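You operate a simulated robot arm through the tools that you are given. There is no shell and no other tool.

You are at the controls of a simulated two-armed robot. One attempt, no reset.

## Task
Key in, main on, then start pump, spindles and last the belts.
Fine: in that order, no fault.
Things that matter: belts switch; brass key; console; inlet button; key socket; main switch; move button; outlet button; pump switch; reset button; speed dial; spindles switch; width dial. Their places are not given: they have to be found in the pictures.

It is judged by the outcome, as a careful person would: the job done as asked, and still so three seconds after it is handed in. It fails if anything else is knocked over, pushed out of place, dropped, spilled or broken.

## Robot
Two 7-joint arms with fingered hands on one trunk that stands fixed in place. Base frame: the origin is at the foot of the trunk, x ahead of it, y to its left, z up. Units: mm, degrees, N and s.
The left shoulder is at [70, 139, 1133], the right one opposite. With the tool pointing down near the work surface each hand reaches from about 440 to 840 mm from the base axis, measured 20 degrees to its own side. Payload 3.9 kg a hand.
Tool frame (each hand has its own): the origin (TCP) lies between the finger pads and is the grasp point; the fingertips stand 29 mm ahead of it; z points along the fingers, y is the line along which they close. The gripper opens to 100 mm; its body begins 34 mm behind the TCP. The gripper is a hand of 5 fingers: y runs from the thumb to the fingers, the wrist lies at [-15, -105, -177] in the tool frame.
Orientation is that of the tool frame in the base frame, as a unit quaternion [w, x, y, z]. With the fingers straight down and the wrist toward the robot, the tool's x, y and z point along [0, 1, 0], [1, 0, 0] and [0, 0, -1] of the base frame.

## Interface
- The arms move only by the tool arm_command. It takes "left_motion", "right_motion" or both (then of equal length, played together; a hand with none holds still); each is a list of rows, each an object (a shift or turn left out is 0) with "delta_pos": the shift along the tool's x, y, z in units of 150 mm (1.0 is 150 mm), a list of three; "dr": the turn, a rotation vector about the tool's x, y, z in units of 180 degrees (1.0 is 180 degrees), a list of three. In form: [{"delta_pos": [dx, dy, dz], "dr": [wx, wy, wz]}, ...]. A call has 1 to 20 rows; each row is the pose to reach, as a shift and turn from the pose commanded when the call began, along the tool's axes at that moment. A call with a number of a shift or a turn outside -1 to 1 is refused whole. Each row takes 0.2 s and may step no farther than 50 mm and 8.6 degrees from the row before; otherwise, the whole call is refused. Where a pose cannot be reached the arm comes as near as it can. A force on the tool above 40 N (or 10 N above the force at the start of the call, whichever is more), or a blocked arm, ends the call early, and 0.2 s more pass. In this call time passes only in rows, and 0.2 s behind the last. The reply holds the time, the measured pose of the TCP, the force on the tool along the base axes, the opening and the grip force, in the units named above and with some noise, with the torque about the TCP (base axes, N m) and any sound that the robot's microphone picked up.
- Cameras (640 x 400 px; columns grow to the right, rows downward): "scene" is now at [141.3, 20.7, 1496.5]; the picture's right is [0.24, -0.97, 0.00], its down [-0.15, -0.04, -0.99] and it looks along [0.96, 0.24, -0.15] (base axes); focal length 214 px, centre (320, 200). "left" rides on the left gripper at [-66, -86, -121] in its tool frame; the picture's right is [-0.76, -0.31, 0.58], its down [0.59, -0.70, 0.40] and it looks along [0.28, 0.64, 0.71] (tool axes); focal length 247 px, centre (320, 200). "right" rides on the right gripper at [66, -86, -121] in its tool frame; the picture's right is [-0.76, 0.31, -0.58], its down [-0.59, -0.70, 0.40] and it looks along [-0.28, 0.64, 0.71] (tool axes); focal length 247 px, centre (320, 200).
- capture(camera): a new picture of that camera. The clock stands still meanwhile.
- raise_lower(by): slides the trunk up (or, below 0, down) by that many mm; the arms and the scene camera ride with it, the base frame stays. It gives what a move gives, with no picture.
- finger_targets(index, middle, ring, little, thumb_bend, thumb_turn, hand): sets how far each is bent, from 0 (flat) to 1 (curled in); at 0.3 the hand is open as for a grip, at 0.7 the pads meet at the TCP. One left out holds its place. A second passes; each finger stops where it meets its share of the squeeze, and holds until it gets a number again. It is the only way to open and close the hand. It gives what a move gives, with no picture; readings hold the bend of each and the force on index, middle, ring, little, thumb and palm. thumb_turn goes from beside the hand (0) to across from the fingers (1), as for a grip.
- aim_head(pan, tilt): turns the head with the scene camera to pan (to the left, within 86 degrees either way) and tilt (down, from -29 to 69), counted from straight ahead of the robot. It gives what a move gives.
- locate(camera, pixels): for up to 12 pixels [column, row] of the newest picture of that camera ("zoom" is the newest enlarged one), the place [x, y, z] in the base frame of the surface seen there, good to about 2 mm. The clock stands still meanwhile.
- zoom(camera, box): a new picture of the part [left, top, right, bottom] of that camera's present view, enlarged. The clock stands still meanwhile.
- job_done(): hands the job in; it is judged then, once.

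Unless the task says otherwise, let go and move clear before handing in.

The tools are called by a JSON object that holds its "fn" and its "kwargs". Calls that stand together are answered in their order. arm_command: Moves the arms, as the interface text tells. Its arguments: {"type":"object","properties":{"left_motion":{"type":"array"},"right_motion":{"type":"array"}},"required":[]} The other tools are called the same way: raise_lower (by) moves the trunk up or down; finger_targets (index, middle, ring, little, thumb_bend, thumb_turn, hand) moves the fingers one by one; aim_head (pan, tilt) turns the head that bears the scene camera; capture (camera) takes a picture; locate (camera, pixels) gives the place of the surface under pixels of a picture; zoom (camera, box) takes an enlarged picture of a part of a camera's view; job_done () hands the job in.

At the start:

```text
t: 0.0
left_tool_pos: [369.9, 227.2, 1467.8]
left_tool_rot: [0.001, 0.641, 0.768, 0.0]
left_ft_force: [0.2, 0.4, -0.9]
left_wrist_torque: [-0.01, -0.01, -0.03]
left_finger_gap: 99.9
left_finger_force: 0.1
left_shape: jaw
left_bend: [0.3, 0.3, 0.3, 0.3, 0.3, 0.98]
left_finger forces: [0.1, 0.0, 0.1, 0.0, 0.1, 0.0]
right_tool_pos: [352.1, -101.5, 1503.8]
right_tool_rot: [0.0, 0.64, 0.768, 0.0]
right_ft_force: [1.1, 0.4, 0.0]
right_wrist_torque: [0.01, 0.05, 0.01]
right_finger_gap: 100.0
right_finger_force: 0.1
right_shape: jaw
right_bend: [0.3, 0.3, 0.3, 0.3, 0.3, 0.98]
right_finger forces: [0.0, 0.1, 0.1, 0.1, 0.0, 0.0]
trunk travel left (down, up): [-775.0, 65.0]
head pan, tilt (commanded): [14.1, 8.6]
```

scene: 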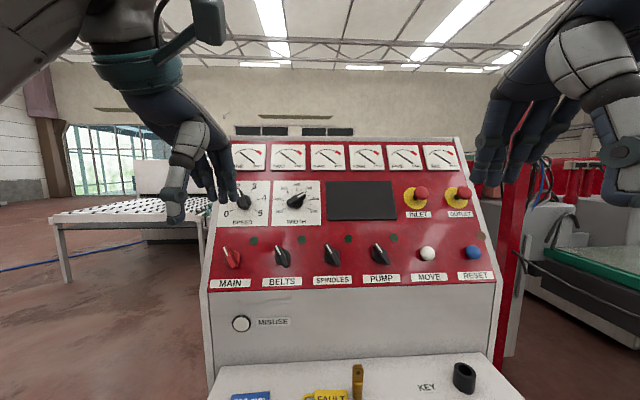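
right: 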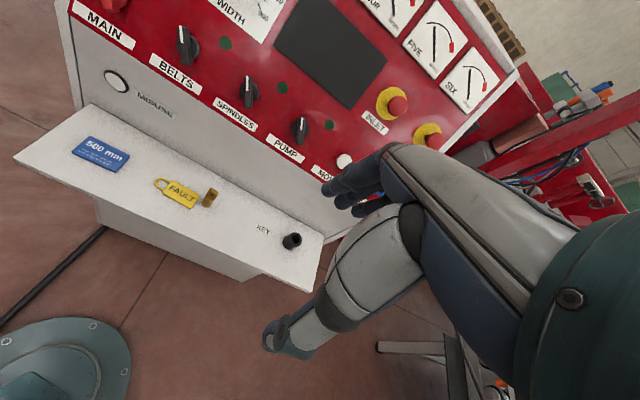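
left: 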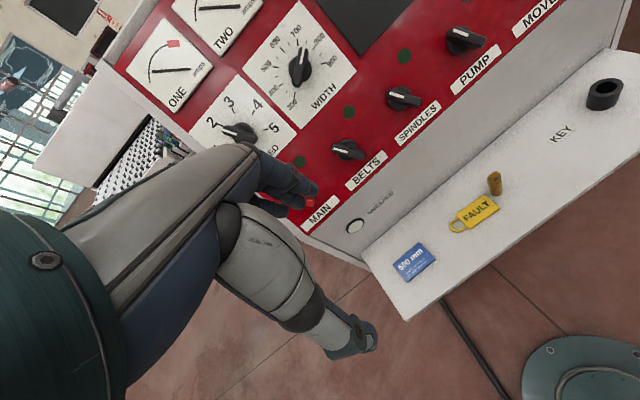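

The scene picture shows the console with the switches in a row (MAIN at ~(232,258), BELTS (282,256), SPINDLES (332,253), PUMP (380,253)) and a shelf with tags, a brass key near (357,380) and the key socket at (464,377). I'll tilt the head down and look closer.

{"fn": "aim_head", "kwargs": {"pan": 10, "tilt": 35}}

```text
t: 0.9
left_tool_pos: [367.9, 226.1, 1467.4]
left_tool_rot: [0.0, 0.641, 0.768, 0.0]
left_ft_force: [0.0, -0.3, 0.0]
left_wrist_torque: [0.02, -0.02, -0.04]
left_finger_gap: 99.9
left_finger_force: 0.1
left_shape: jaw
left_bend: [0.3, 0.3, 0.3, 0.3, 0.3, 0.98]
left_finger forces: [0.0, 0.0, 0.0, 0.0, 0.0, 0.0]
right_tool_pos: [352.7, -101.9, 1502.8]
right_tool_rot: [0.0, 0.641, 0.767, 0.0]
right_ft_force: [-0.7, 0.5, -0.6]
right_wrist_torque: [0.01, -0.01, 0.05]
right_finger_gap: 99.9
right_finger_force: 0.0
right_shape: jaw
right_bend: [0.3, 0.3, 0.3, 0.3, 0.3, 0.98]
right_finger forces: [0.0, 0.1, 0.0, 0.1, 0.0, 0.0]
trunk travel left (down, up): [-775.0, 65.0]
head pan, tilt (commanded): [10.0, 35.0]
```

The head is tilted now; I take a fresh scene picture to see the shelf, key and switches.

{"fn": "capture", "kwargs": {"camera": "scene"}}

{"fn": "capture", "kwargs": {"camera": "right"}}

```text
taken
```

scene: 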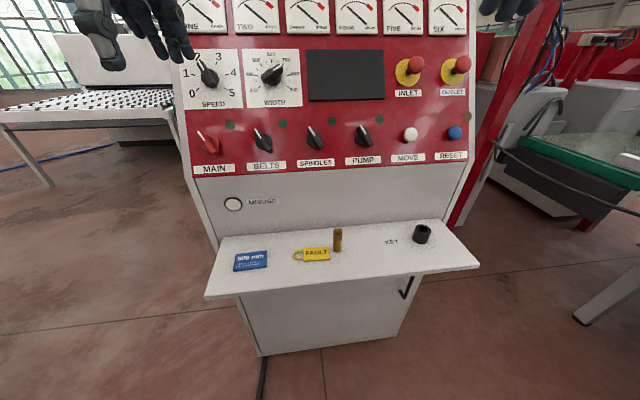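

```text
taken
```

right: 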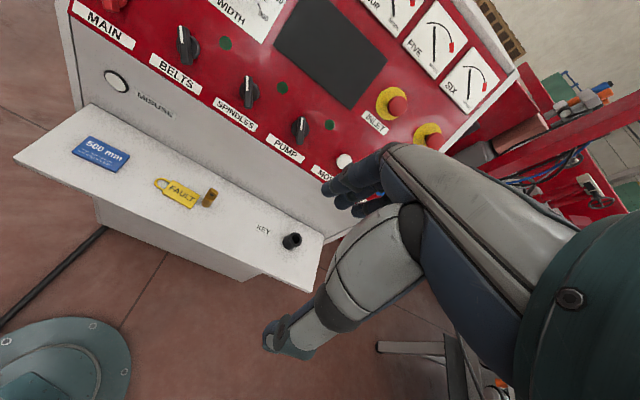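

The key stands upright at about (338,240), the socket at (422,234), the switches at rows 130–150. I zoom into the shelf and the switch row.

{"fn": "zoom", "kwargs": {"camera": "scene", "box": [280, 210, 480, 290]}}

{"fn": "locate", "kwargs": {"camera": "scene", "pixels": [[338, 232], [338, 241], [338, 249], [422, 227], [422, 235], [422, 241], [343, 264], [300, 262], [268, 260], [476, 266], [207, 295], [230, 235]]}}

{"fn": "locate", "kwargs": {"camera": "scene", "pixels": [[205, 138], [210, 144], [262, 138], [313, 137], [362, 135], [410, 134], [454, 132], [230, 190], [440, 190], [230, 160], [210, 28], [440, 110]]}}

```text
3.20 times, centred on (380, 250) of scene
```

zoom: 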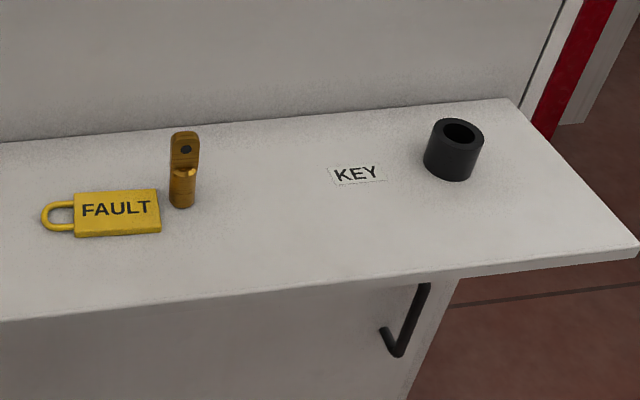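

```text
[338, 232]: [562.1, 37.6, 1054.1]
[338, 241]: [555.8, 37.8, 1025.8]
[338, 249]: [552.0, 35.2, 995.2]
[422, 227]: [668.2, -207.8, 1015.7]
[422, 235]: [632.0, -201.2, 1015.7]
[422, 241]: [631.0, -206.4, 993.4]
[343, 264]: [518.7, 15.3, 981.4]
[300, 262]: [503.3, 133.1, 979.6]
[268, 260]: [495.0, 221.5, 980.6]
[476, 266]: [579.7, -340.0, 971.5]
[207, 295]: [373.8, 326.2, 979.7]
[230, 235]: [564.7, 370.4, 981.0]
```

```text
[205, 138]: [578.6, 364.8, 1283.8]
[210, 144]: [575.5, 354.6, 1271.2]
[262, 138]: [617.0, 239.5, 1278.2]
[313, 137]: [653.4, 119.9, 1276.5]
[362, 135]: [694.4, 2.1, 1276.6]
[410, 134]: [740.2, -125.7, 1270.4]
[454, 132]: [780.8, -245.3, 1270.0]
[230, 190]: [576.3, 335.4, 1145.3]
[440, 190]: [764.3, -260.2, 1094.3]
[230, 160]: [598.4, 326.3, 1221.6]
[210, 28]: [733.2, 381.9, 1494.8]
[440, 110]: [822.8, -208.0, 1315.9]
```

The console is turned about 18° (row runs along roughly [0.31,-0.95,0]). I zoom in tight on key, socket and the switches to get the shapes.

{"fn": "zoom", "kwargs": {"camera": "scene", "box": [318, 220, 358, 260]}}

{"fn": "zoom", "kwargs": {"camera": "scene", "box": [402, 215, 442, 255]}}

{"fn": "zoom", "kwargs": {"camera": "scene", "box": [180, 105, 340, 185]}}

{"fn": "zoom", "kwargs": {"camera": "scene", "box": [320, 95, 480, 175]}}

```text
10.00 times, centred on (338, 240) of scene
```

zoom: 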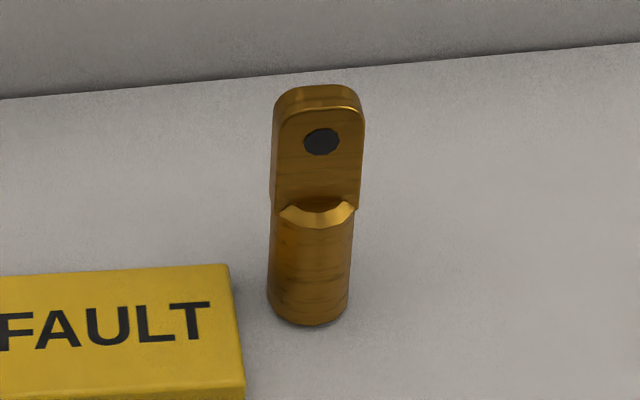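

```text
10.00 times, centred on (422, 235) of scene
```

zoom: 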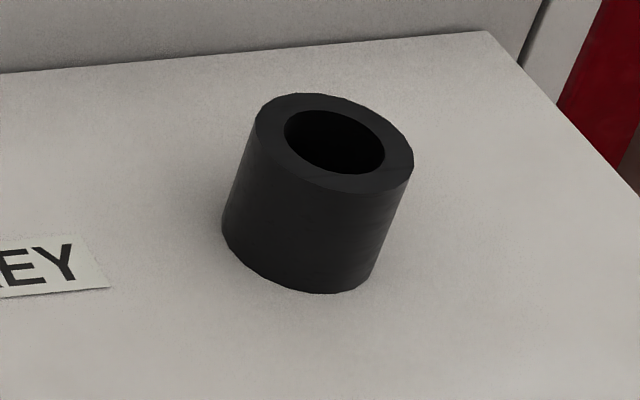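

```text
4.00 times, centred on (260, 145) of scene
```

zoom: 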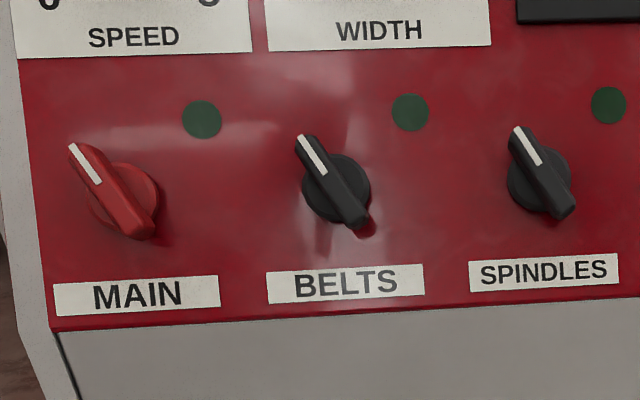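

```text
4.00 times, centred on (400, 135) of scene
```

zoom: 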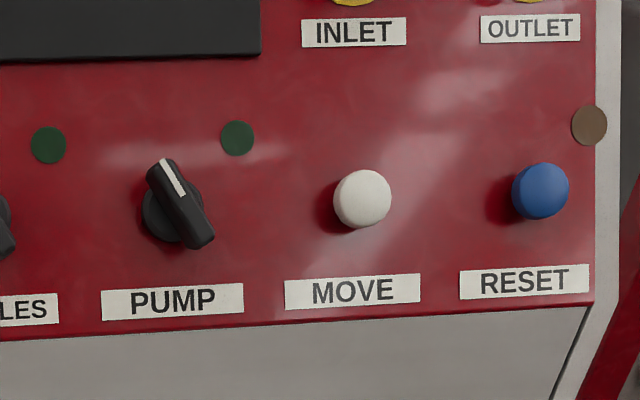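

The key stands loose, cylinder with a flat holed head; the switch handles all point up-left. I zoom on the tags, dials and lamp to read any notes.

{"fn": "zoom", "kwargs": {"camera": "scene", "box": [220, 190, 300, 280]}}

{"fn": "zoom", "kwargs": {"camera": "scene", "box": [180, 40, 310, 120]}}

{"fn": "zoom", "kwargs": {"camera": "scene", "box": [300, 40, 480, 120]}}

{"fn": "zoom", "kwargs": {"camera": "left", "box": [380, 170, 520, 300]}}

```text
4.44 times, centred on (260, 235) of scene
```

zoom: 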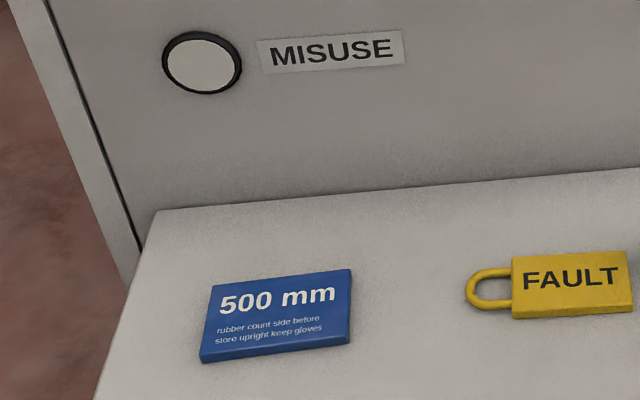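

```text
4.92 times, centred on (245, 80) of scene
```

zoom: 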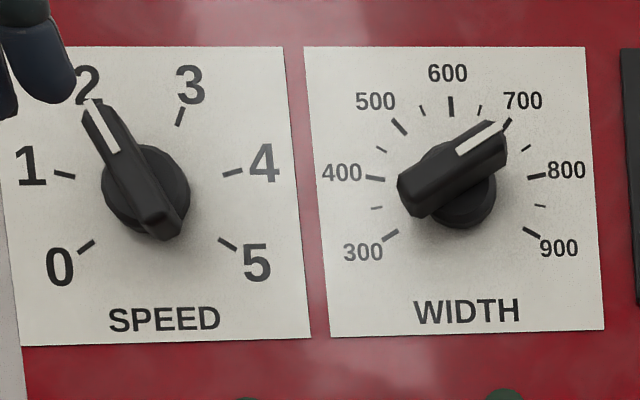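

```text
3.56 times, centred on (390, 80) of scene
```

zoom: 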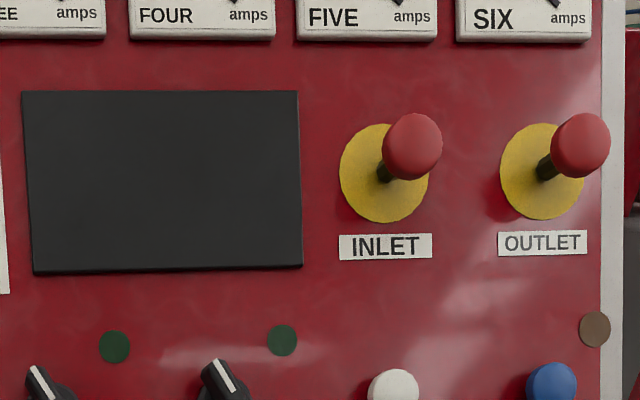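

```text
3.08 times, centred on (450, 235) of left
```

zoom: 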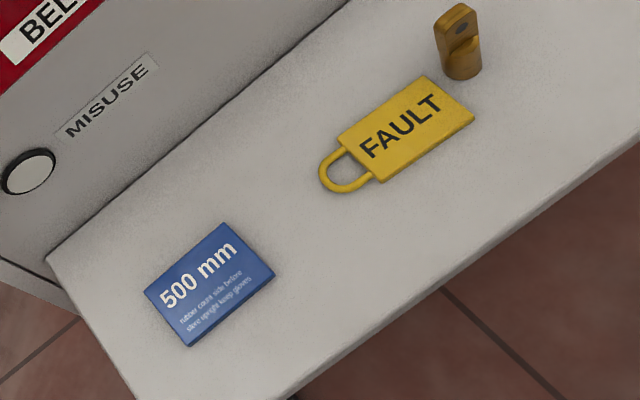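

The dial and tag text give nothing needed for this job. Next I measure the MAIN/BELTS switches closely.

{"fn": "zoom", "kwargs": {"camera": "scene", "box": [185, 115, 235, 175]}}

{"fn": "locate", "kwargs": {"camera": "zoom", "pixels": [[100, 60], [550, 60], [550, 320], [100, 320], [320, 60], [320, 320]]}}

```text
6.67 times, centred on (210, 145) of scene
```

zoom: 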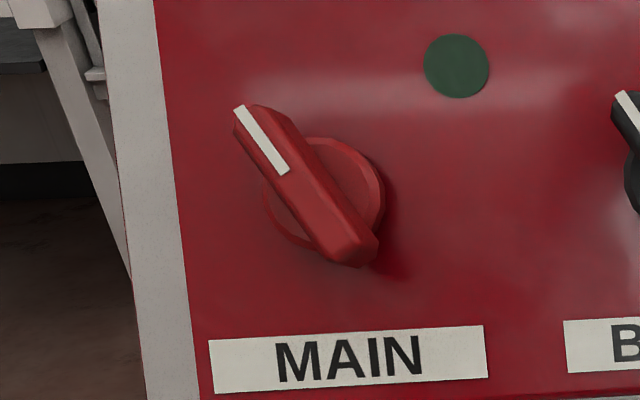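

```text
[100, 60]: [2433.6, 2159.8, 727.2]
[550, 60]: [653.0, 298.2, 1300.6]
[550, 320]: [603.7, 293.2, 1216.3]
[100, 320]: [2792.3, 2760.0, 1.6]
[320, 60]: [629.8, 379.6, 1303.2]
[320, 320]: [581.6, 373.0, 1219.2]
```

{"fn": "locate", "kwargs": {"camera": "zoom", "pixels": [[244, 112], [262, 138], [285, 170], [265, 110], [290, 145], [330, 200], [350, 235], [360, 250], [340, 155], [280, 220], [370, 190], [456, 66]]}}

{"fn": "locate", "kwargs": {"camera": "scene", "pixels": [[200, 120], [200, 170], [240, 170], [290, 165], [340, 162], [385, 160], [430, 158], [464, 155], [464, 115], [430, 120], [340, 110], [245, 115]]}}

```text
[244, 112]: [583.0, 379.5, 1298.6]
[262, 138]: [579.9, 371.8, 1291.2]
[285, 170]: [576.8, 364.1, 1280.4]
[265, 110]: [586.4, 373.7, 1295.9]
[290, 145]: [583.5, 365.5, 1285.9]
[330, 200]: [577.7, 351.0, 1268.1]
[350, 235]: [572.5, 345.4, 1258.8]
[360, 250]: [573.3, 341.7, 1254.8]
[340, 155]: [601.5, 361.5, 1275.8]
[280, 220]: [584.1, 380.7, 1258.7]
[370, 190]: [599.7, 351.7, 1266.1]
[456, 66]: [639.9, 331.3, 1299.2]
```

```text
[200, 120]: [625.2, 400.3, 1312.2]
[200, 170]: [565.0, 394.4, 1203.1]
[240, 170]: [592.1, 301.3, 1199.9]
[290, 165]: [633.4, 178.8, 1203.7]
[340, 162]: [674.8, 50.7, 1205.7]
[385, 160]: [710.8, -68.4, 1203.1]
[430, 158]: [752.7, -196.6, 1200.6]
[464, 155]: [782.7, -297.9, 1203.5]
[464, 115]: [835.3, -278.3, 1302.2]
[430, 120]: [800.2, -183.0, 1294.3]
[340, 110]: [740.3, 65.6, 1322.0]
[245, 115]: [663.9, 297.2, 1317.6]
```

Panel measured: it is tilted 30° back, row direction ≈ [0.30,-0.954,0], knob bars stand 15–37 mm off the panel. Now I look at the key and socket positions in detail and at the hand itself.

{"fn": "zoom", "kwargs": {"camera": "scene", "box": [318, 220, 358, 260]}}

{"fn": "locate", "kwargs": {"camera": "zoom", "pixels": [[290, 125], [350, 125], [320, 90], [320, 98], [290, 180], [345, 180], [320, 185], [310, 220], [310, 260], [310, 300], [285, 260], [340, 260]]}}

{"fn": "locate", "kwargs": {"camera": "zoom", "pixels": [[309, 330], [400, 330], [220, 330], [285, 120], [358, 120], [280, 150], [358, 150], [278, 190], [352, 195], [309, 318]]}}

{"fn": "zoom", "kwargs": {"camera": "scene", "box": [402, 215, 442, 255]}}

{"fn": "locate", "kwargs": {"camera": "zoom", "pixels": [[265, 120], [300, 98], [350, 99], [400, 140], [400, 178], [350, 188], [300, 175], [262, 145], [335, 140], [225, 220], [370, 275], [300, 290]]}}

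```text
10.00 times, centred on (338, 240) of scene
```

zoom: 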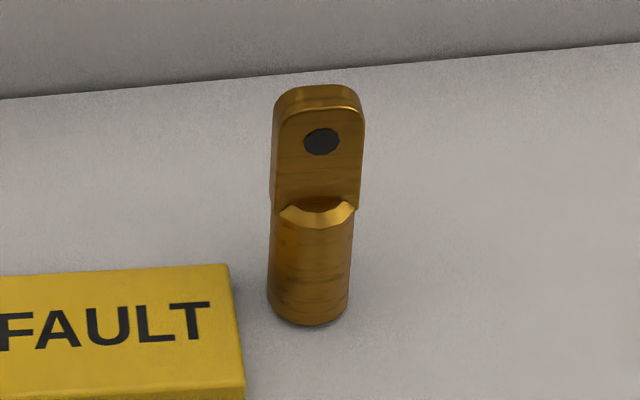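

```text
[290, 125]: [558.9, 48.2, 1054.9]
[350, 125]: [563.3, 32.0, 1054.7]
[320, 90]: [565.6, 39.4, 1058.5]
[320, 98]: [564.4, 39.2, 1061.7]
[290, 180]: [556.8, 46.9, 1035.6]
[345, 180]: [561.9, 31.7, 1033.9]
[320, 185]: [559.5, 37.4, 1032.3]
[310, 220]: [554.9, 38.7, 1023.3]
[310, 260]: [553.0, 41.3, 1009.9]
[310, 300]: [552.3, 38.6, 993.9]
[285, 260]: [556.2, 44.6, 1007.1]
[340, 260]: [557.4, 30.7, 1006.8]
```

```text
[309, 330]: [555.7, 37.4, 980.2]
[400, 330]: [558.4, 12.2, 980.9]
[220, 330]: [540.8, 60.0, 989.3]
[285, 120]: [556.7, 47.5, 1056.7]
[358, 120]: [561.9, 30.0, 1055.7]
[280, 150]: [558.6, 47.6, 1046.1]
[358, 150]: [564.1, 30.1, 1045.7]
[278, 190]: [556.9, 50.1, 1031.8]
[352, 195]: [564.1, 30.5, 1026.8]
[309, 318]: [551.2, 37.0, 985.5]
```

```text
10.00 times, centred on (422, 235) of scene
```

zoom: 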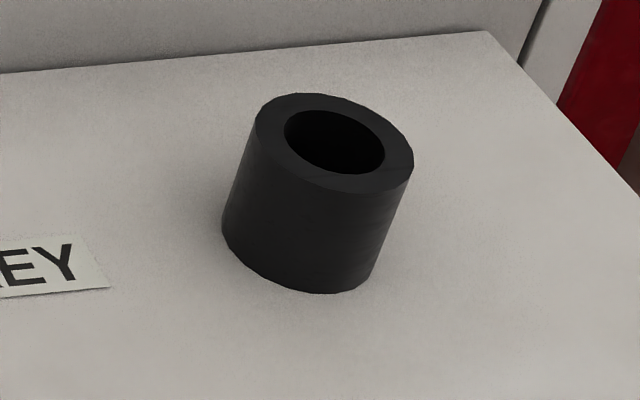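

```text
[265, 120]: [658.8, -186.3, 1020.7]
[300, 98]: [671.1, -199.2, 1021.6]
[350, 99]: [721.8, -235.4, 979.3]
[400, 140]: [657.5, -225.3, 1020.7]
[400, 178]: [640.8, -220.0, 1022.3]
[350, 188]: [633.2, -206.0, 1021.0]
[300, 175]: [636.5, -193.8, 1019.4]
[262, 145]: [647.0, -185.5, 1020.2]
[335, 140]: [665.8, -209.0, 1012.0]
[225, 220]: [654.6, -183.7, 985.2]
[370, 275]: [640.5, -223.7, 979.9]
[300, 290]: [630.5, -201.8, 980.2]
```

Key axis is at about (563.5, 39), z 980–1060, flat head face parallel to the console; socket centre about (652.5, -206), top z≈1020, bore radius ≈15 mm. Now I look at the right hand's shape.

{"fn": "zoom", "kwargs": {"camera": "right", "box": [250, 120, 450, 370]}}

{"fn": "aim_head", "kwargs": {"pan": -20, "tilt": 5}}

{"fn": "capture", "kwargs": {"camera": "scene"}}

```text
1.60 times, centred on (350, 245) of right
```

zoom: 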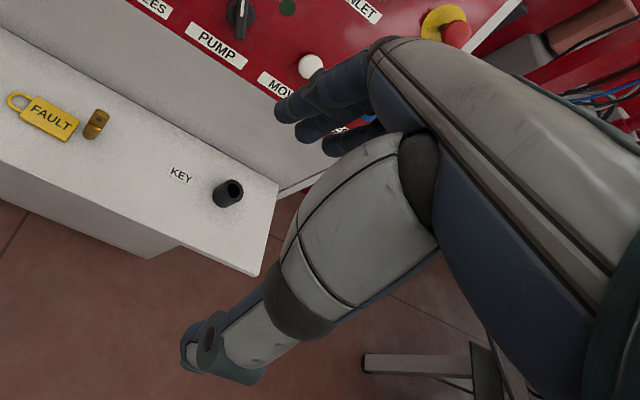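

```text
t: 1.9
left_tool_pos: [369.6, 226.6, 1467.4]
left_tool_rot: [0.001, 0.64, 0.768, 0.0]
left_ft_force: [0.4, -0.3, -0.5]
left_wrist_torque: [0.03, -0.01, -0.01]
left_finger_gap: 99.9
left_finger_force: 0.0
left_shape: jaw
left_bend: [0.3, 0.3, 0.3, 0.3, 0.3, 0.98]
left_finger forces: [0.1, 0.0, 0.1, 0.0, 0.0, 0.1]
right_tool_pos: [352.3, -100.8, 1504.1]
right_tool_rot: [0.0, 0.641, 0.768, 0.0]
right_ft_force: [-1.2, -0.5, 0.3]
right_wrist_torque: [-0.01, 0.01, 0.03]
right_finger_gap: 99.8
right_finger_force: 0.1
right_shape: jaw
right_bend: [0.3, 0.3, 0.3, 0.3, 0.3, 0.98]
right_finger forces: [0.1, 0.0, 0.0, 0.0, 0.0, 0.0]
trunk travel left (down, up): [-775.0, 65.0]
head pan, tilt (commanded): [-20.0, 5.0]
```

```text
taken
```

scene: 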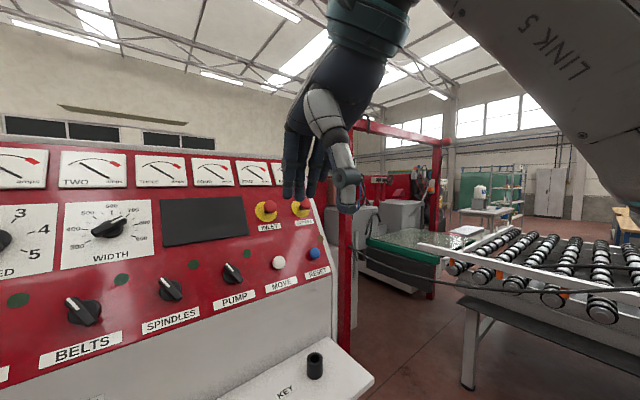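

The right hand hangs at about (320,150) in the scene with fingers down and thumb toward the robot. I zoom on it and measure the fingertips.

{"fn": "zoom", "kwargs": {"camera": "scene", "box": [260, 40, 400, 220]}}

{"fn": "zoom", "kwargs": {"camera": "scene", "box": [270, 120, 370, 220]}}

```text
2.22 times, centred on (330, 130) of scene
```

zoom: 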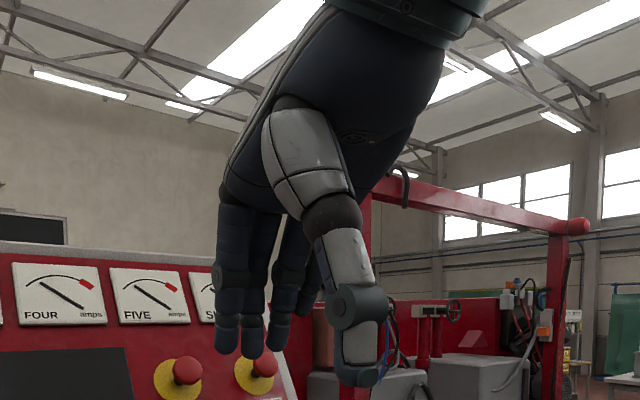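

```text
4.00 times, centred on (320, 170) of scene
```

zoom: 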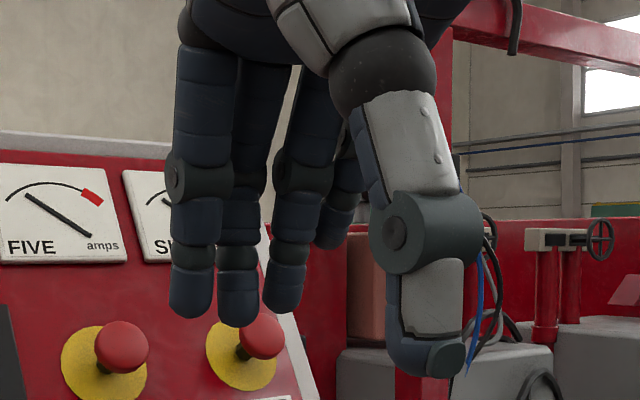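

{"fn": "locate", "kwargs": {"camera": "zoom", "pixels": [[190, 312], [190, 260], [190, 185], [238, 318], [238, 270], [285, 308], [330, 240], [420, 370], [430, 330], [400, 235], [425, 130], [195, 60]]}}

```text
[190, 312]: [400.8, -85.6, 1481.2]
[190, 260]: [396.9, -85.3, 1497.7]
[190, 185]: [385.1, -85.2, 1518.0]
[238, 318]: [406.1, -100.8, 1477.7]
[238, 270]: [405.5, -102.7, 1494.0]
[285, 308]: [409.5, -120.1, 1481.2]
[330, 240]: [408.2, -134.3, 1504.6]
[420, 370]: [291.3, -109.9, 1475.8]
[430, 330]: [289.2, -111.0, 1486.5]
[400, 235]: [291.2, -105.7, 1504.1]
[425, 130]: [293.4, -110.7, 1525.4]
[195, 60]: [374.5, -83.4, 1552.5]
```

Fingertip measurement: thumb tip lies opposite index/middle (tool x≈0), about 25–28 mm ahead of the TCP when open. I'll close the right hand in free air to learn where the tips meet.

{"fn": "finger_targets", "kwargs": {"hand": "right", "index": 0.62, "middle": 0.62, "ring": 0.3, "little": 0.3, "thumb_bend": 0.62}}

{"fn": "zoom", "kwargs": {"camera": "scene", "box": [270, 110, 370, 210]}}

{"fn": "zoom", "kwargs": {"camera": "right", "box": [250, 120, 450, 370]}}

```text
t: 2.9
left_tool_pos: [369.8, 226.2, 1468.9]
left_tool_rot: [0.0, 0.64, 0.768, 0.0]
left_ft_force: [-0.2, 0.4, -0.3]
left_wrist_torque: [0.04, 0.01, 0.01]
left_finger_gap: 99.6
left_finger_force: 0.1
left_shape: jaw
left_bend: [0.3, 0.3, 0.3, 0.3, 0.3, 0.98]
left_finger forces: [0.0, 0.0, 0.0, 0.0, 0.0, 0.0]
right_tool_pos: [351.8, -100.6, 1502.8]
right_tool_rot: [0.0, 0.641, 0.768, 0.0]
right_ft_force: [-0.2, 0.0, 0.3]
right_wrist_torque: [0.02, -0.01, 0.02]
right_finger_gap: 20.8
right_finger_force: 0.1
right_shape: fingers
right_bend: [0.62, 0.62, 0.3, 0.3, 0.62, 0.98]
right_finger forces: [0.0, 0.0, 0.0, 0.0, 0.0, 0.0]
trunk travel left (down, up): [-775.0, 65.0]
head pan, tilt (commanded): [-20.0, 5.0]
```

```text
4.00 times, centred on (320, 160) of scene
```

zoom: 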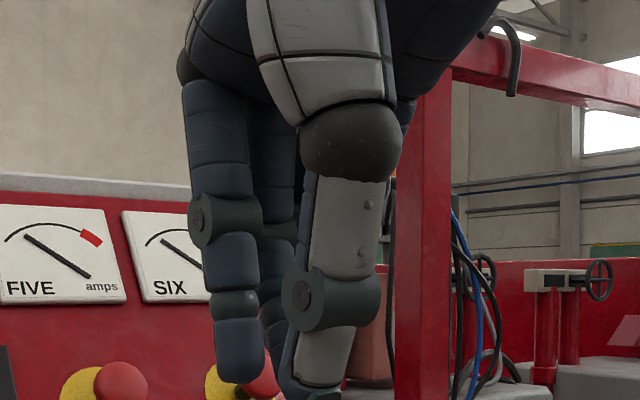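

```text
1.60 times, centred on (350, 245) of right
```

zoom: 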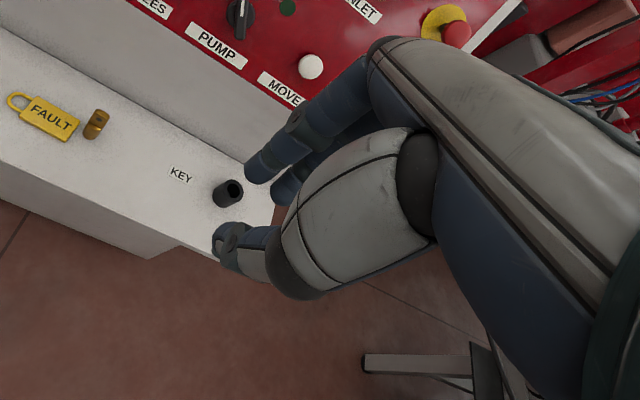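

At bend 0.62 the gap is 20.8 mm (linear in bend). I locate the tips in this pose.

{"fn": "zoom", "kwargs": {"camera": "scene", "box": [290, 150, 370, 230]}}

{"fn": "locate", "kwargs": {"camera": "zoom", "pixels": [[200, 120], [200, 155], [180, 60], [240, 150], [300, 180], [290, 215], [290, 150], [310, 90], [330, 160]]}}

```text
5.00 times, centred on (330, 190) of scene
```

zoom: 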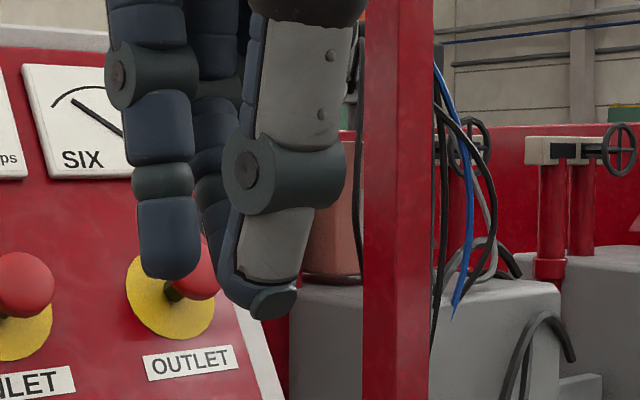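

```text
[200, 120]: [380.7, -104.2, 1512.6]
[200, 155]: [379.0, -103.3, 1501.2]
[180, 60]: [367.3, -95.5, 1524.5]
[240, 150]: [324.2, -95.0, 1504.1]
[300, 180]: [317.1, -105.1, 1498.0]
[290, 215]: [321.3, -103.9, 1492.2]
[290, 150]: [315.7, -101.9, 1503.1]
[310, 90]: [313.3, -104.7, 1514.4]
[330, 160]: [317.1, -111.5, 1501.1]
```

{"fn": "locate", "kwargs": {"camera": "zoom", "pixels": [[172, 270], [170, 230], [165, 180], [155, 80], [268, 303], [245, 300], [225, 270], [275, 240], [190, 250], [225, 190]]}}

```text
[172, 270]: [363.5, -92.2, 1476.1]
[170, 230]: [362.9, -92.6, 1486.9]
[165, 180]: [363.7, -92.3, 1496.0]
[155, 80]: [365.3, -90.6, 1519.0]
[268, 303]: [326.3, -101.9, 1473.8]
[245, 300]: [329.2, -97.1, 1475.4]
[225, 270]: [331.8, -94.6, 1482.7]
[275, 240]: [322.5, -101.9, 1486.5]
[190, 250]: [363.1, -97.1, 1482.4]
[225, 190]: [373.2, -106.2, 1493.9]
```

At near-closed the fingers hang parallel with tips 29 mm ahead of the TCP, so gripping the key head with TCP at z≈1060 puts the tips at ≈1031, just above the shoulder. I reopen the hand and start moving toward the key, turning −7.1° about tool z to align with the console.

{"fn": "finger_targets", "kwargs": {"hand": "right", "index": 0.3, "middle": 0.3, "ring": 0.3, "little": 0.3, "thumb_bend": 0.3}}

{"fn": "arm_command", "kwargs": {"right_motion": [{"delta_pos": [0.06, 0.14, 0.194], "dr": [0, 0, -0.008]}, {"delta_pos": [0.12, 0.28, 0.388], "dr": [0, 0, -0.016]}, {"delta_pos": [0.18, 0.42, 0.581], "dr": [0, 0, -0.024]}, {"delta_pos": [0.24, 0.56, 0.775], "dr": [0, 0, -0.032]}, {"delta_pos": [0.301, 0.7, 0.969], "dr": [0, 0, -0.0394]}]}}

{"fn": "aim_head", "kwargs": {"pan": 5, "tilt": 35}}

{"fn": "capture", "kwargs": {"camera": "scene"}}

```text
t: 3.9
left_tool_pos: [368.2, 226.5, 1467.3]
left_tool_rot: [0.0, 0.641, 0.768, 0.0]
left_ft_force: [0.0, -0.1, -0.3]
left_wrist_torque: [0.01, 0.01, 0.01]
left_finger_gap: 99.9
left_finger_force: 0.1
left_shape: jaw
left_bend: [0.3, 0.3, 0.3, 0.3, 0.3, 0.98]
left_finger forces: [0.0, 0.1, 0.0, 0.1, 0.0, 0.1]
right_tool_pos: [352.4, -101.5, 1503.5]
right_tool_rot: [0.0, 0.64, 0.768, 0.0]
right_ft_force: [0.1, -0.6, -0.1]
right_wrist_torque: [0.04, 0.0, 0.0]
right_finger_gap: 98.4
right_finger_force: 0.0
right_shape: fingers
right_bend: [0.3, 0.3, 0.3, 0.3, 0.3, 0.98]
right_finger forces: [0.0, 0.0, 0.0, 0.0, 0.0, 0.0]
trunk travel left (down, up): [-775.0, 65.0]
head pan, tilt (commanded): [-20.0, 5.0]
```

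```text
t: 5.1
left_tool_pos: [368.4, 226.9, 1468.0]
left_tool_rot: [0.0, 0.64, 0.768, 0.0]
left_ft_force: [-0.7, 0.3, 0.5]
left_wrist_torque: [-0.03, -0.02, -0.01]
left_finger_gap: 99.7
left_finger_force: 0.0
left_shape: jaw
left_bend: [0.3, 0.3, 0.3, 0.3, 0.3, 0.98]
left_finger forces: [0.0, 0.1, 0.0, 0.0, 0.0, 0.0]
right_tool_pos: [447.8, -38.6, 1358.6]
right_tool_rot: [0.0, 0.591, 0.806, 0.0]
right_ft_force: [0.4, 0.8, 0.2]
right_wrist_torque: [-0.02, 0.01, -0.01]
right_finger_gap: 98.4
right_finger_force: 0.0
right_shape: fingers
right_bend: [0.3, 0.3, 0.3, 0.3, 0.3, 0.98]
right_finger forces: [0.1, 0.1, 0.0, 0.0, 0.0, 0.0]
trunk travel left (down, up): [-775.0, 65.0]
head pan, tilt (commanded): [-20.0, 5.0]
```

```text
t: 6.0
left_tool_pos: [369.1, 226.7, 1467.8]
left_tool_rot: [-0.001, 0.641, 0.768, 0.0]
left_ft_force: [0.3, 0.2, -0.2]
left_wrist_torque: [-0.01, 0.0, -0.01]
left_finger_gap: 99.8
left_finger_force: 0.0
left_shape: jaw
left_bend: [0.3, 0.3, 0.3, 0.3, 0.3, 0.98]
left_finger forces: [0.1, 0.1, 0.0, 0.0, 0.0, 0.0]
right_tool_pos: [445.3, -39.4, 1358.3]
right_tool_rot: [0.0, 0.592, 0.806, 0.0]
right_ft_force: [0.7, -0.2, -0.3]
right_wrist_torque: [0.02, 0.0, -0.02]
right_finger_gap: 98.9
right_finger_force: 0.1
right_shape: fingers
right_bend: [0.3, 0.3, 0.3, 0.3, 0.3, 0.98]
right_finger forces: [0.0, 0.0, 0.0, 0.1, 0.1, 0.0]
trunk travel left (down, up): [-775.0, 65.0]
head pan, tilt (commanded): [5.0, 35.0]
```

```text
taken
```

scene: 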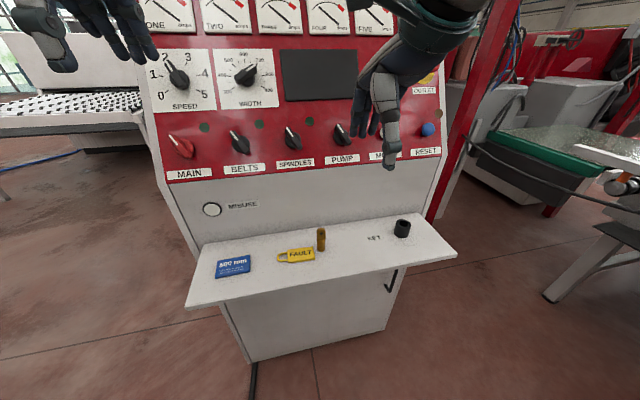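

The hand is at (446,-39,1358) and clear of everything. I continue forward and down to above the key.

{"fn": "arm_command", "kwargs": {"right_motion": [{"delta_pos": [0.053, 0.18, 0.187]}, {"delta_pos": [0.105, 0.36, 0.373]}, {"delta_pos": [0.158, 0.54, 0.56]}, {"delta_pos": [0.21, 0.72, 0.746]}, {"delta_pos": [0.263, 0.901, 0.933]}]}}

{"fn": "capture", "kwargs": {"camera": "right"}}

{"fn": "capture", "kwargs": {"camera": "scene"}}

```text
t: 7.2
left_tool_pos: [370.9, 227.3, 1467.5]
left_tool_rot: [0.0, 0.641, 0.768, 0.0]
left_ft_force: [0.4, 0.2, -0.4]
left_wrist_torque: [-0.03, 0.01, -0.01]
left_finger_gap: 99.7
left_finger_force: 0.0
left_shape: jaw
left_bend: [0.3, 0.3, 0.3, 0.3, 0.3, 0.98]
left_finger forces: [0.0, 0.0, 0.0, 0.0, 0.0, 0.0]
right_tool_pos: [564.3, 41.4, 1217.2]
right_tool_rot: [0.0, 0.592, 0.806, 0.0]
right_ft_force: [0.2, -0.1, 0.2]
right_wrist_torque: [-0.03, 0.02, 0.01]
right_finger_gap: 98.5
right_finger_force: 0.1
right_shape: fingers
right_bend: [0.3, 0.3, 0.3, 0.3, 0.3, 0.98]
right_finger forces: [0.1, 0.0, 0.1, 0.1, 0.0, 0.0]
trunk travel left (down, up): [-775.0, 65.0]
head pan, tilt (commanded): [5.0, 35.0]
```

```text
taken
```

right: 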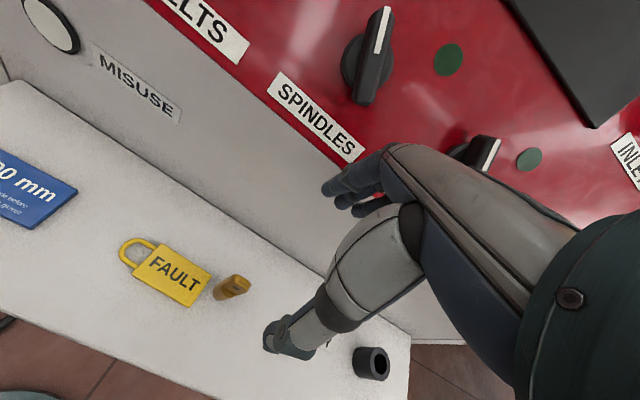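

```text
taken
```

scene: 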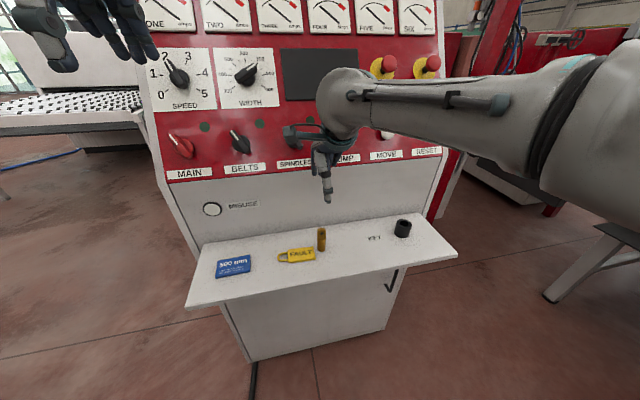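

TCP is about over the key (564,41,1217). I cross-check the key's place from the hand camera.

{"fn": "zoom", "kwargs": {"camera": "right", "box": [190, 250, 290, 320]}}

{"fn": "locate", "kwargs": {"camera": "right", "pixels": [[245, 281], [240, 284], [232, 288], [220, 294], [375, 360], [360, 357], [388, 363], [205, 285]]}}

```text
5.71 times, centred on (240, 285) of right
```

zoom: 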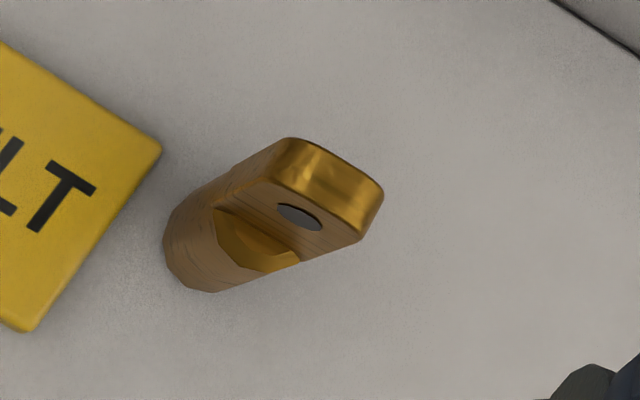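

```text
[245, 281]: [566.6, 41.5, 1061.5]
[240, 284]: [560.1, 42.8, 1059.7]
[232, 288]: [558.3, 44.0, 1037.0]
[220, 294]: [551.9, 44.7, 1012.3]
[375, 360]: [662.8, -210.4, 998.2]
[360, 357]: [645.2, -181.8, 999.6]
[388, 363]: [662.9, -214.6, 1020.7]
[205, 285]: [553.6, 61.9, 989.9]
```

{"fn": "locate", "kwargs": {"camera": "zoom", "pixels": [[295, 142], [380, 190], [275, 175], [358, 235], [328, 188], [315, 165], [345, 210], [300, 160], [365, 205]]}}

```text
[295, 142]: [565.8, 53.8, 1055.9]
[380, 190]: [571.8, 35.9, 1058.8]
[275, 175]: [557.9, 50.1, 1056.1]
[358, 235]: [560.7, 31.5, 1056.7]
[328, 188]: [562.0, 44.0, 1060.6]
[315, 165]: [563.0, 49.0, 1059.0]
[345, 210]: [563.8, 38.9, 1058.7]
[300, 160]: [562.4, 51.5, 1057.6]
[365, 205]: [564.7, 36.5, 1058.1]
```

Key centre agrees at ≈(563.5, 41), within 1–2 mm of the TCP's xy. I lower 105 mm and re-check.

{"fn": "arm_command", "kwargs": {"right_motion": [{"delta_pos": [0, 0, 0.2]}, {"delta_pos": [0, 0, 0.4]}, {"delta_pos": [0, 0, 0.6]}, {"delta_pos": [0, 0, 0.7]}]}}

{"fn": "capture", "kwargs": {"camera": "right"}}

{"fn": "capture", "kwargs": {"camera": "scene"}}

```text
t: 8.2
left_tool_pos: [369.5, 227.5, 1468.0]
left_tool_rot: [0.0, 0.64, 0.768, 0.0]
left_ft_force: [0.1, -0.6, -0.2]
left_wrist_torque: [0.0, 0.02, 0.01]
left_finger_gap: 100.2
left_finger_force: 0.0
left_shape: jaw
left_bend: [0.3, 0.3, 0.3, 0.3, 0.3, 0.98]
left_finger forces: [0.0, 0.0, 0.1, 0.1, 0.0, 0.0]
right_tool_pos: [565.3, 40.0, 1113.8]
right_tool_rot: [0.0, 0.592, 0.806, 0.0]
right_ft_force: [-0.1, 0.3, -1.1]
right_wrist_torque: [-0.02, 0.0, -0.01]
right_finger_gap: 98.5
right_finger_force: 0.1
right_shape: fingers
right_bend: [0.3, 0.3, 0.3, 0.3, 0.3, 0.98]
right_finger forces: [0.0, 0.0, 0.1, 0.0, 0.0, 0.0]
trunk travel left (down, up): [-775.0, 65.0]
head pan, tilt (commanded): [5.0, 35.0]
```

```text
taken
```

right: 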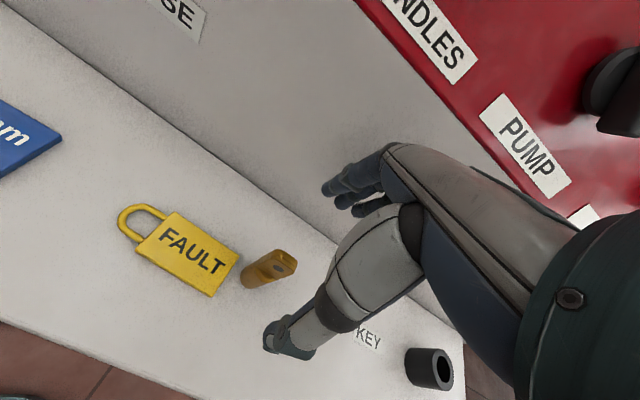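

```text
taken
```

scene: 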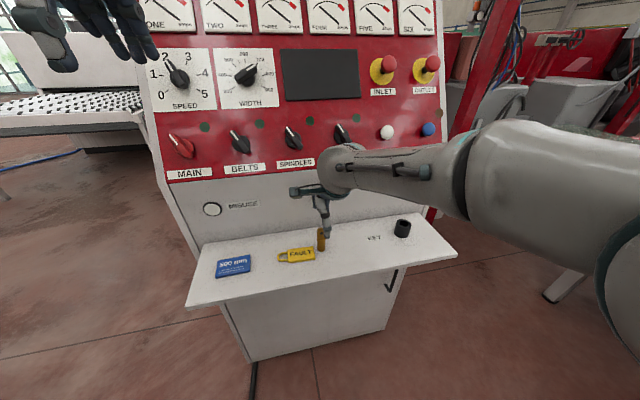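

Tips are now about 25 mm above the key. I check the key's place once more from this close view.

{"fn": "zoom", "kwargs": {"camera": "right", "box": [230, 230, 330, 300]}}

{"fn": "locate", "kwargs": {"camera": "right", "pixels": [[285, 262], [277, 255], [293, 268], [288, 275], [272, 262], [270, 268], [282, 270]]}}

```text
5.71 times, centred on (280, 265) of right
```

zoom: 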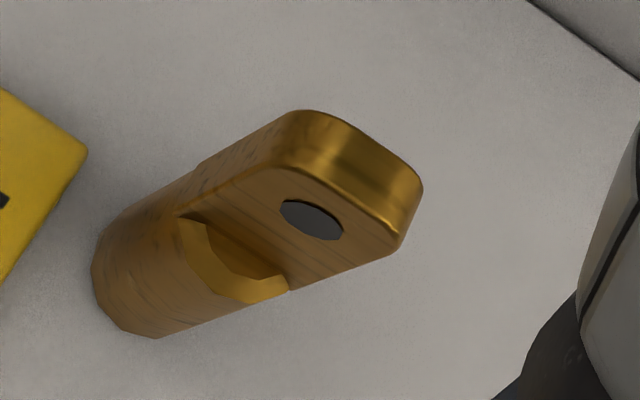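

```text
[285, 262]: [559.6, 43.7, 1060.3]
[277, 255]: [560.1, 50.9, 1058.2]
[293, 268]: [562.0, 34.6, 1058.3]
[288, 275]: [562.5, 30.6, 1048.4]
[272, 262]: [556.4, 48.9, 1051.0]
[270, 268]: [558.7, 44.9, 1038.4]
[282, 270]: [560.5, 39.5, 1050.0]
```

Key centre (564, 41) matches the TCP. I lower 54 mm so the tips end just above the key's shoulder.

{"fn": "arm_command", "kwargs": {"right_motion": [{"delta_pos": [0, 0, 0.12]}, {"delta_pos": [0, 0, 0.24]}, {"delta_pos": [0, 0, 0.36]}]}}

{"fn": "capture", "kwargs": {"camera": "right"}}

{"fn": "zoom", "kwargs": {"camera": "scene", "box": [270, 170, 370, 270]}}

```text
t: 9.0
left_tool_pos: [368.5, 227.4, 1468.2]
left_tool_rot: [0.0, 0.641, 0.767, 0.001]
left_ft_force: [0.0, -0.4, 0.9]
left_wrist_torque: [0.03, -0.02, 0.02]
left_finger_gap: 99.6
left_finger_force: 0.1
left_shape: jaw
left_bend: [0.3, 0.3, 0.3, 0.3, 0.3, 0.98]
left_finger forces: [0.1, 0.0, 0.0, 0.0, 0.1, 0.0]
right_tool_pos: [565.1, 40.9, 1060.4]
right_tool_rot: [0.0, 0.592, 0.806, 0.0]
right_ft_force: [0.5, 0.7, 0.1]
right_wrist_torque: [0.01, 0.02, 0.0]
right_finger_gap: 98.6
right_finger_force: 0.0
right_shape: fingers
right_bend: [0.3, 0.3, 0.3, 0.3, 0.3, 0.98]
right_finger forces: [0.0, 0.1, 0.0, 0.1, 0.0, 0.1]
trunk travel left (down, up): [-775.0, 65.0]
head pan, tilt (commanded): [5.0, 35.0]
```

```text
taken
```

right: 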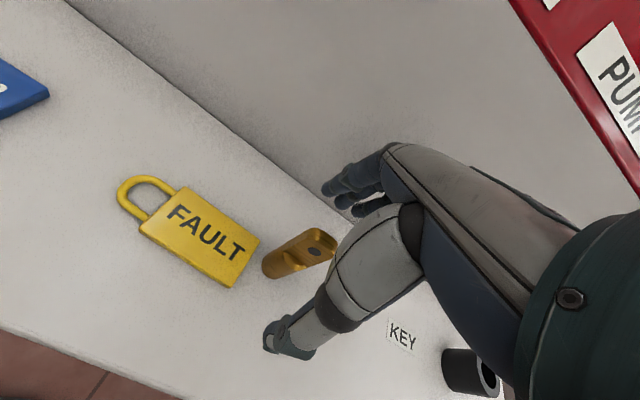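

```text
4.00 times, centred on (320, 220) of scene
```

zoom: 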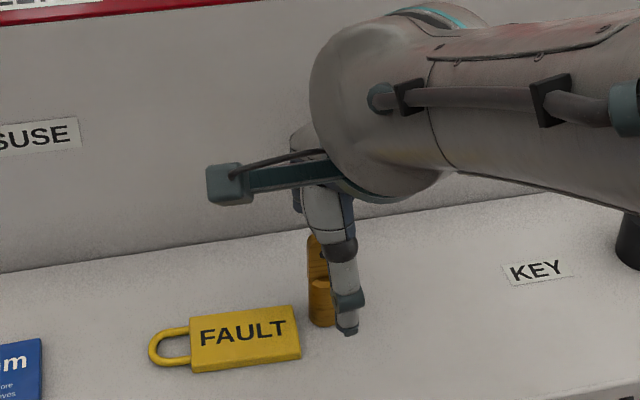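

The key head sits between thumb and fingers. I close thumb, index and middle first to 0.62.

{"fn": "finger_targets", "kwargs": {"hand": "right", "index": 0.62, "middle": 0.62, "thumb_bend": 0.62}}

{"fn": "zoom", "kwargs": {"camera": "right", "box": [230, 150, 430, 370]}}

```text
t: 10.0
left_tool_pos: [368.0, 226.5, 1468.0]
left_tool_rot: [-0.001, 0.641, 0.768, 0.0]
left_ft_force: [0.0, 0.1, 0.3]
left_wrist_torque: [-0.01, -0.03, 0.01]
left_finger_gap: 100.0
left_finger_force: 0.0
left_shape: jaw
left_bend: [0.3, 0.3, 0.3, 0.3, 0.3, 0.98]
left_finger forces: [0.0, 0.0, 0.1, 0.0, 0.1, 0.0]
right_tool_pos: [563.8, 41.2, 1059.9]
right_tool_rot: [0.001, 0.592, 0.806, 0.001]
right_ft_force: [0.0, 0.7, 0.0]
right_wrist_torque: [0.0, -0.02, 0.0]
right_finger_gap: 20.8
right_finger_force: 0.1
right_shape: fingers
right_bend: [0.62, 0.62, 0.3, 0.3, 0.62, 0.98]
right_finger forces: [0.0, 0.0, 0.0, 0.1, 0.1, 0.1]
trunk travel left (down, up): [-775.0, 65.0]
head pan, tilt (commanded): [5.0, 35.0]
```

```text
1.82 times, centred on (330, 260) of right
```

zoom: 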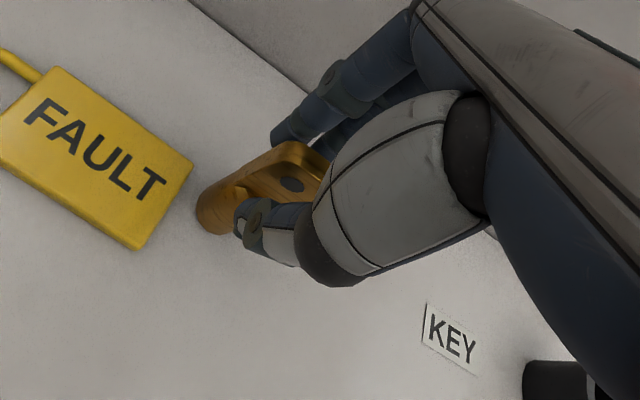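

No contact yet and the key stands centred. I close further to grip.

{"fn": "finger_targets", "kwargs": {"hand": "right", "index": 0.76, "middle": 0.76, "thumb_bend": 0.76}}

{"fn": "zoom", "kwargs": {"camera": "right", "box": [230, 150, 430, 370]}}

{"fn": "zoom", "kwargs": {"camera": "scene", "box": [280, 190, 360, 270]}}

```text
t: 11.0
left_tool_pos: [368.6, 226.3, 1467.9]
left_tool_rot: [-0.001, 0.641, 0.768, 0.0]
left_ft_force: [0.5, 0.8, 0.2]
left_wrist_torque: [0.03, 0.04, -0.01]
left_finger_gap: 99.7
left_finger_force: 0.0
left_shape: jaw
left_bend: [0.3, 0.3, 0.3, 0.3, 0.3, 0.98]
left_finger forces: [0.0, 0.0, 0.0, 0.1, 0.0, 0.1]
right_tool_pos: [565.1, 39.7, 1059.4]
right_tool_rot: [0.0, 0.593, 0.806, 0.0]
right_ft_force: [0.9, 0.0, -0.6]
right_wrist_torque: [-0.01, 0.01, 0.0]
right_finger_gap: 5.5
right_finger_force: 9.6
right_shape: fingers
right_bend: [0.74, 0.75, 0.3, 0.3, 0.66, 0.96]
right_finger forces: [7.7, 2.1, 0.0, 0.1, 10.1, 0.0]
trunk travel left (down, up): [-775.0, 65.0]
head pan, tilt (commanded): [5.0, 35.0]
```

```text
1.82 times, centred on (330, 260) of right
```

zoom: 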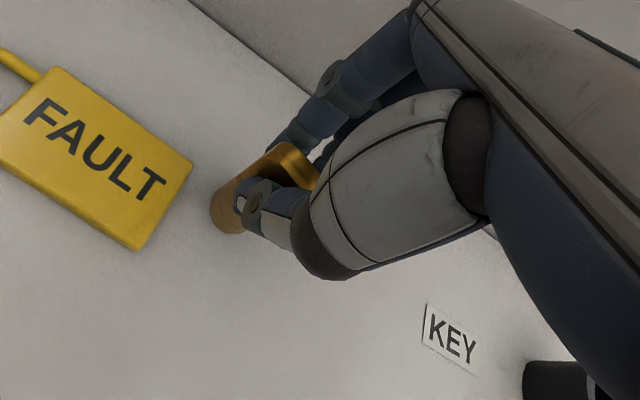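

```text
5.00 times, centred on (320, 230) of scene
```

zoom: 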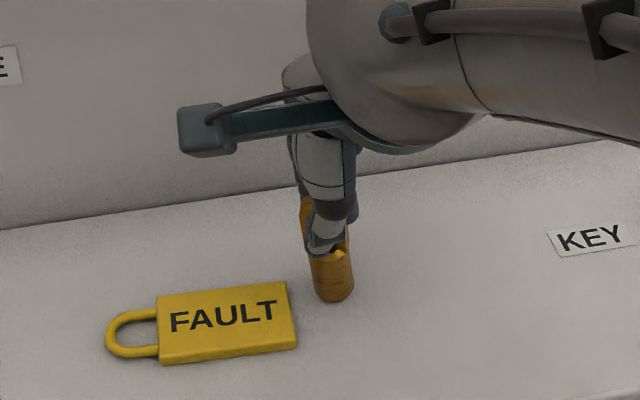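

The grip holds (thumb 10 N, index 7.7 N), but the key seems to lean a bit. I look closer to measure the lean.

{"fn": "zoom", "kwargs": {"camera": "scene", "box": [300, 215, 345, 260]}}

{"fn": "zoom", "kwargs": {"camera": "right", "box": [280, 210, 350, 290]}}

```text
8.89 times, centred on (322, 238) of scene
```

zoom: 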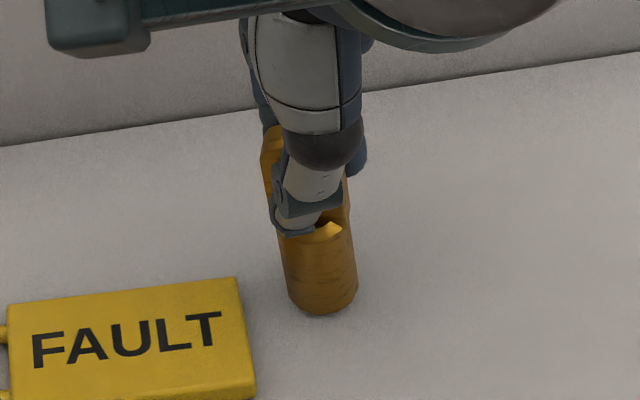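

```text
5.00 times, centred on (315, 250) of right
```

zoom: 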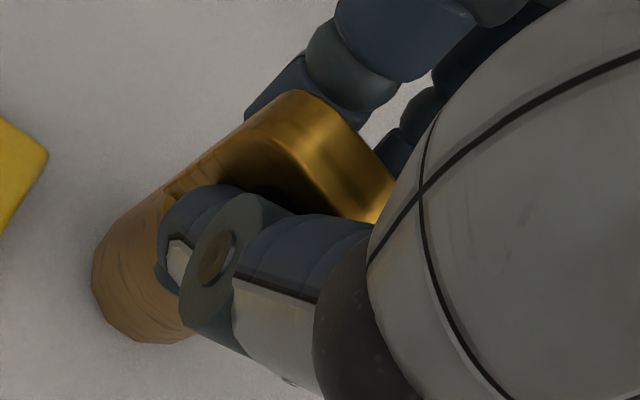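

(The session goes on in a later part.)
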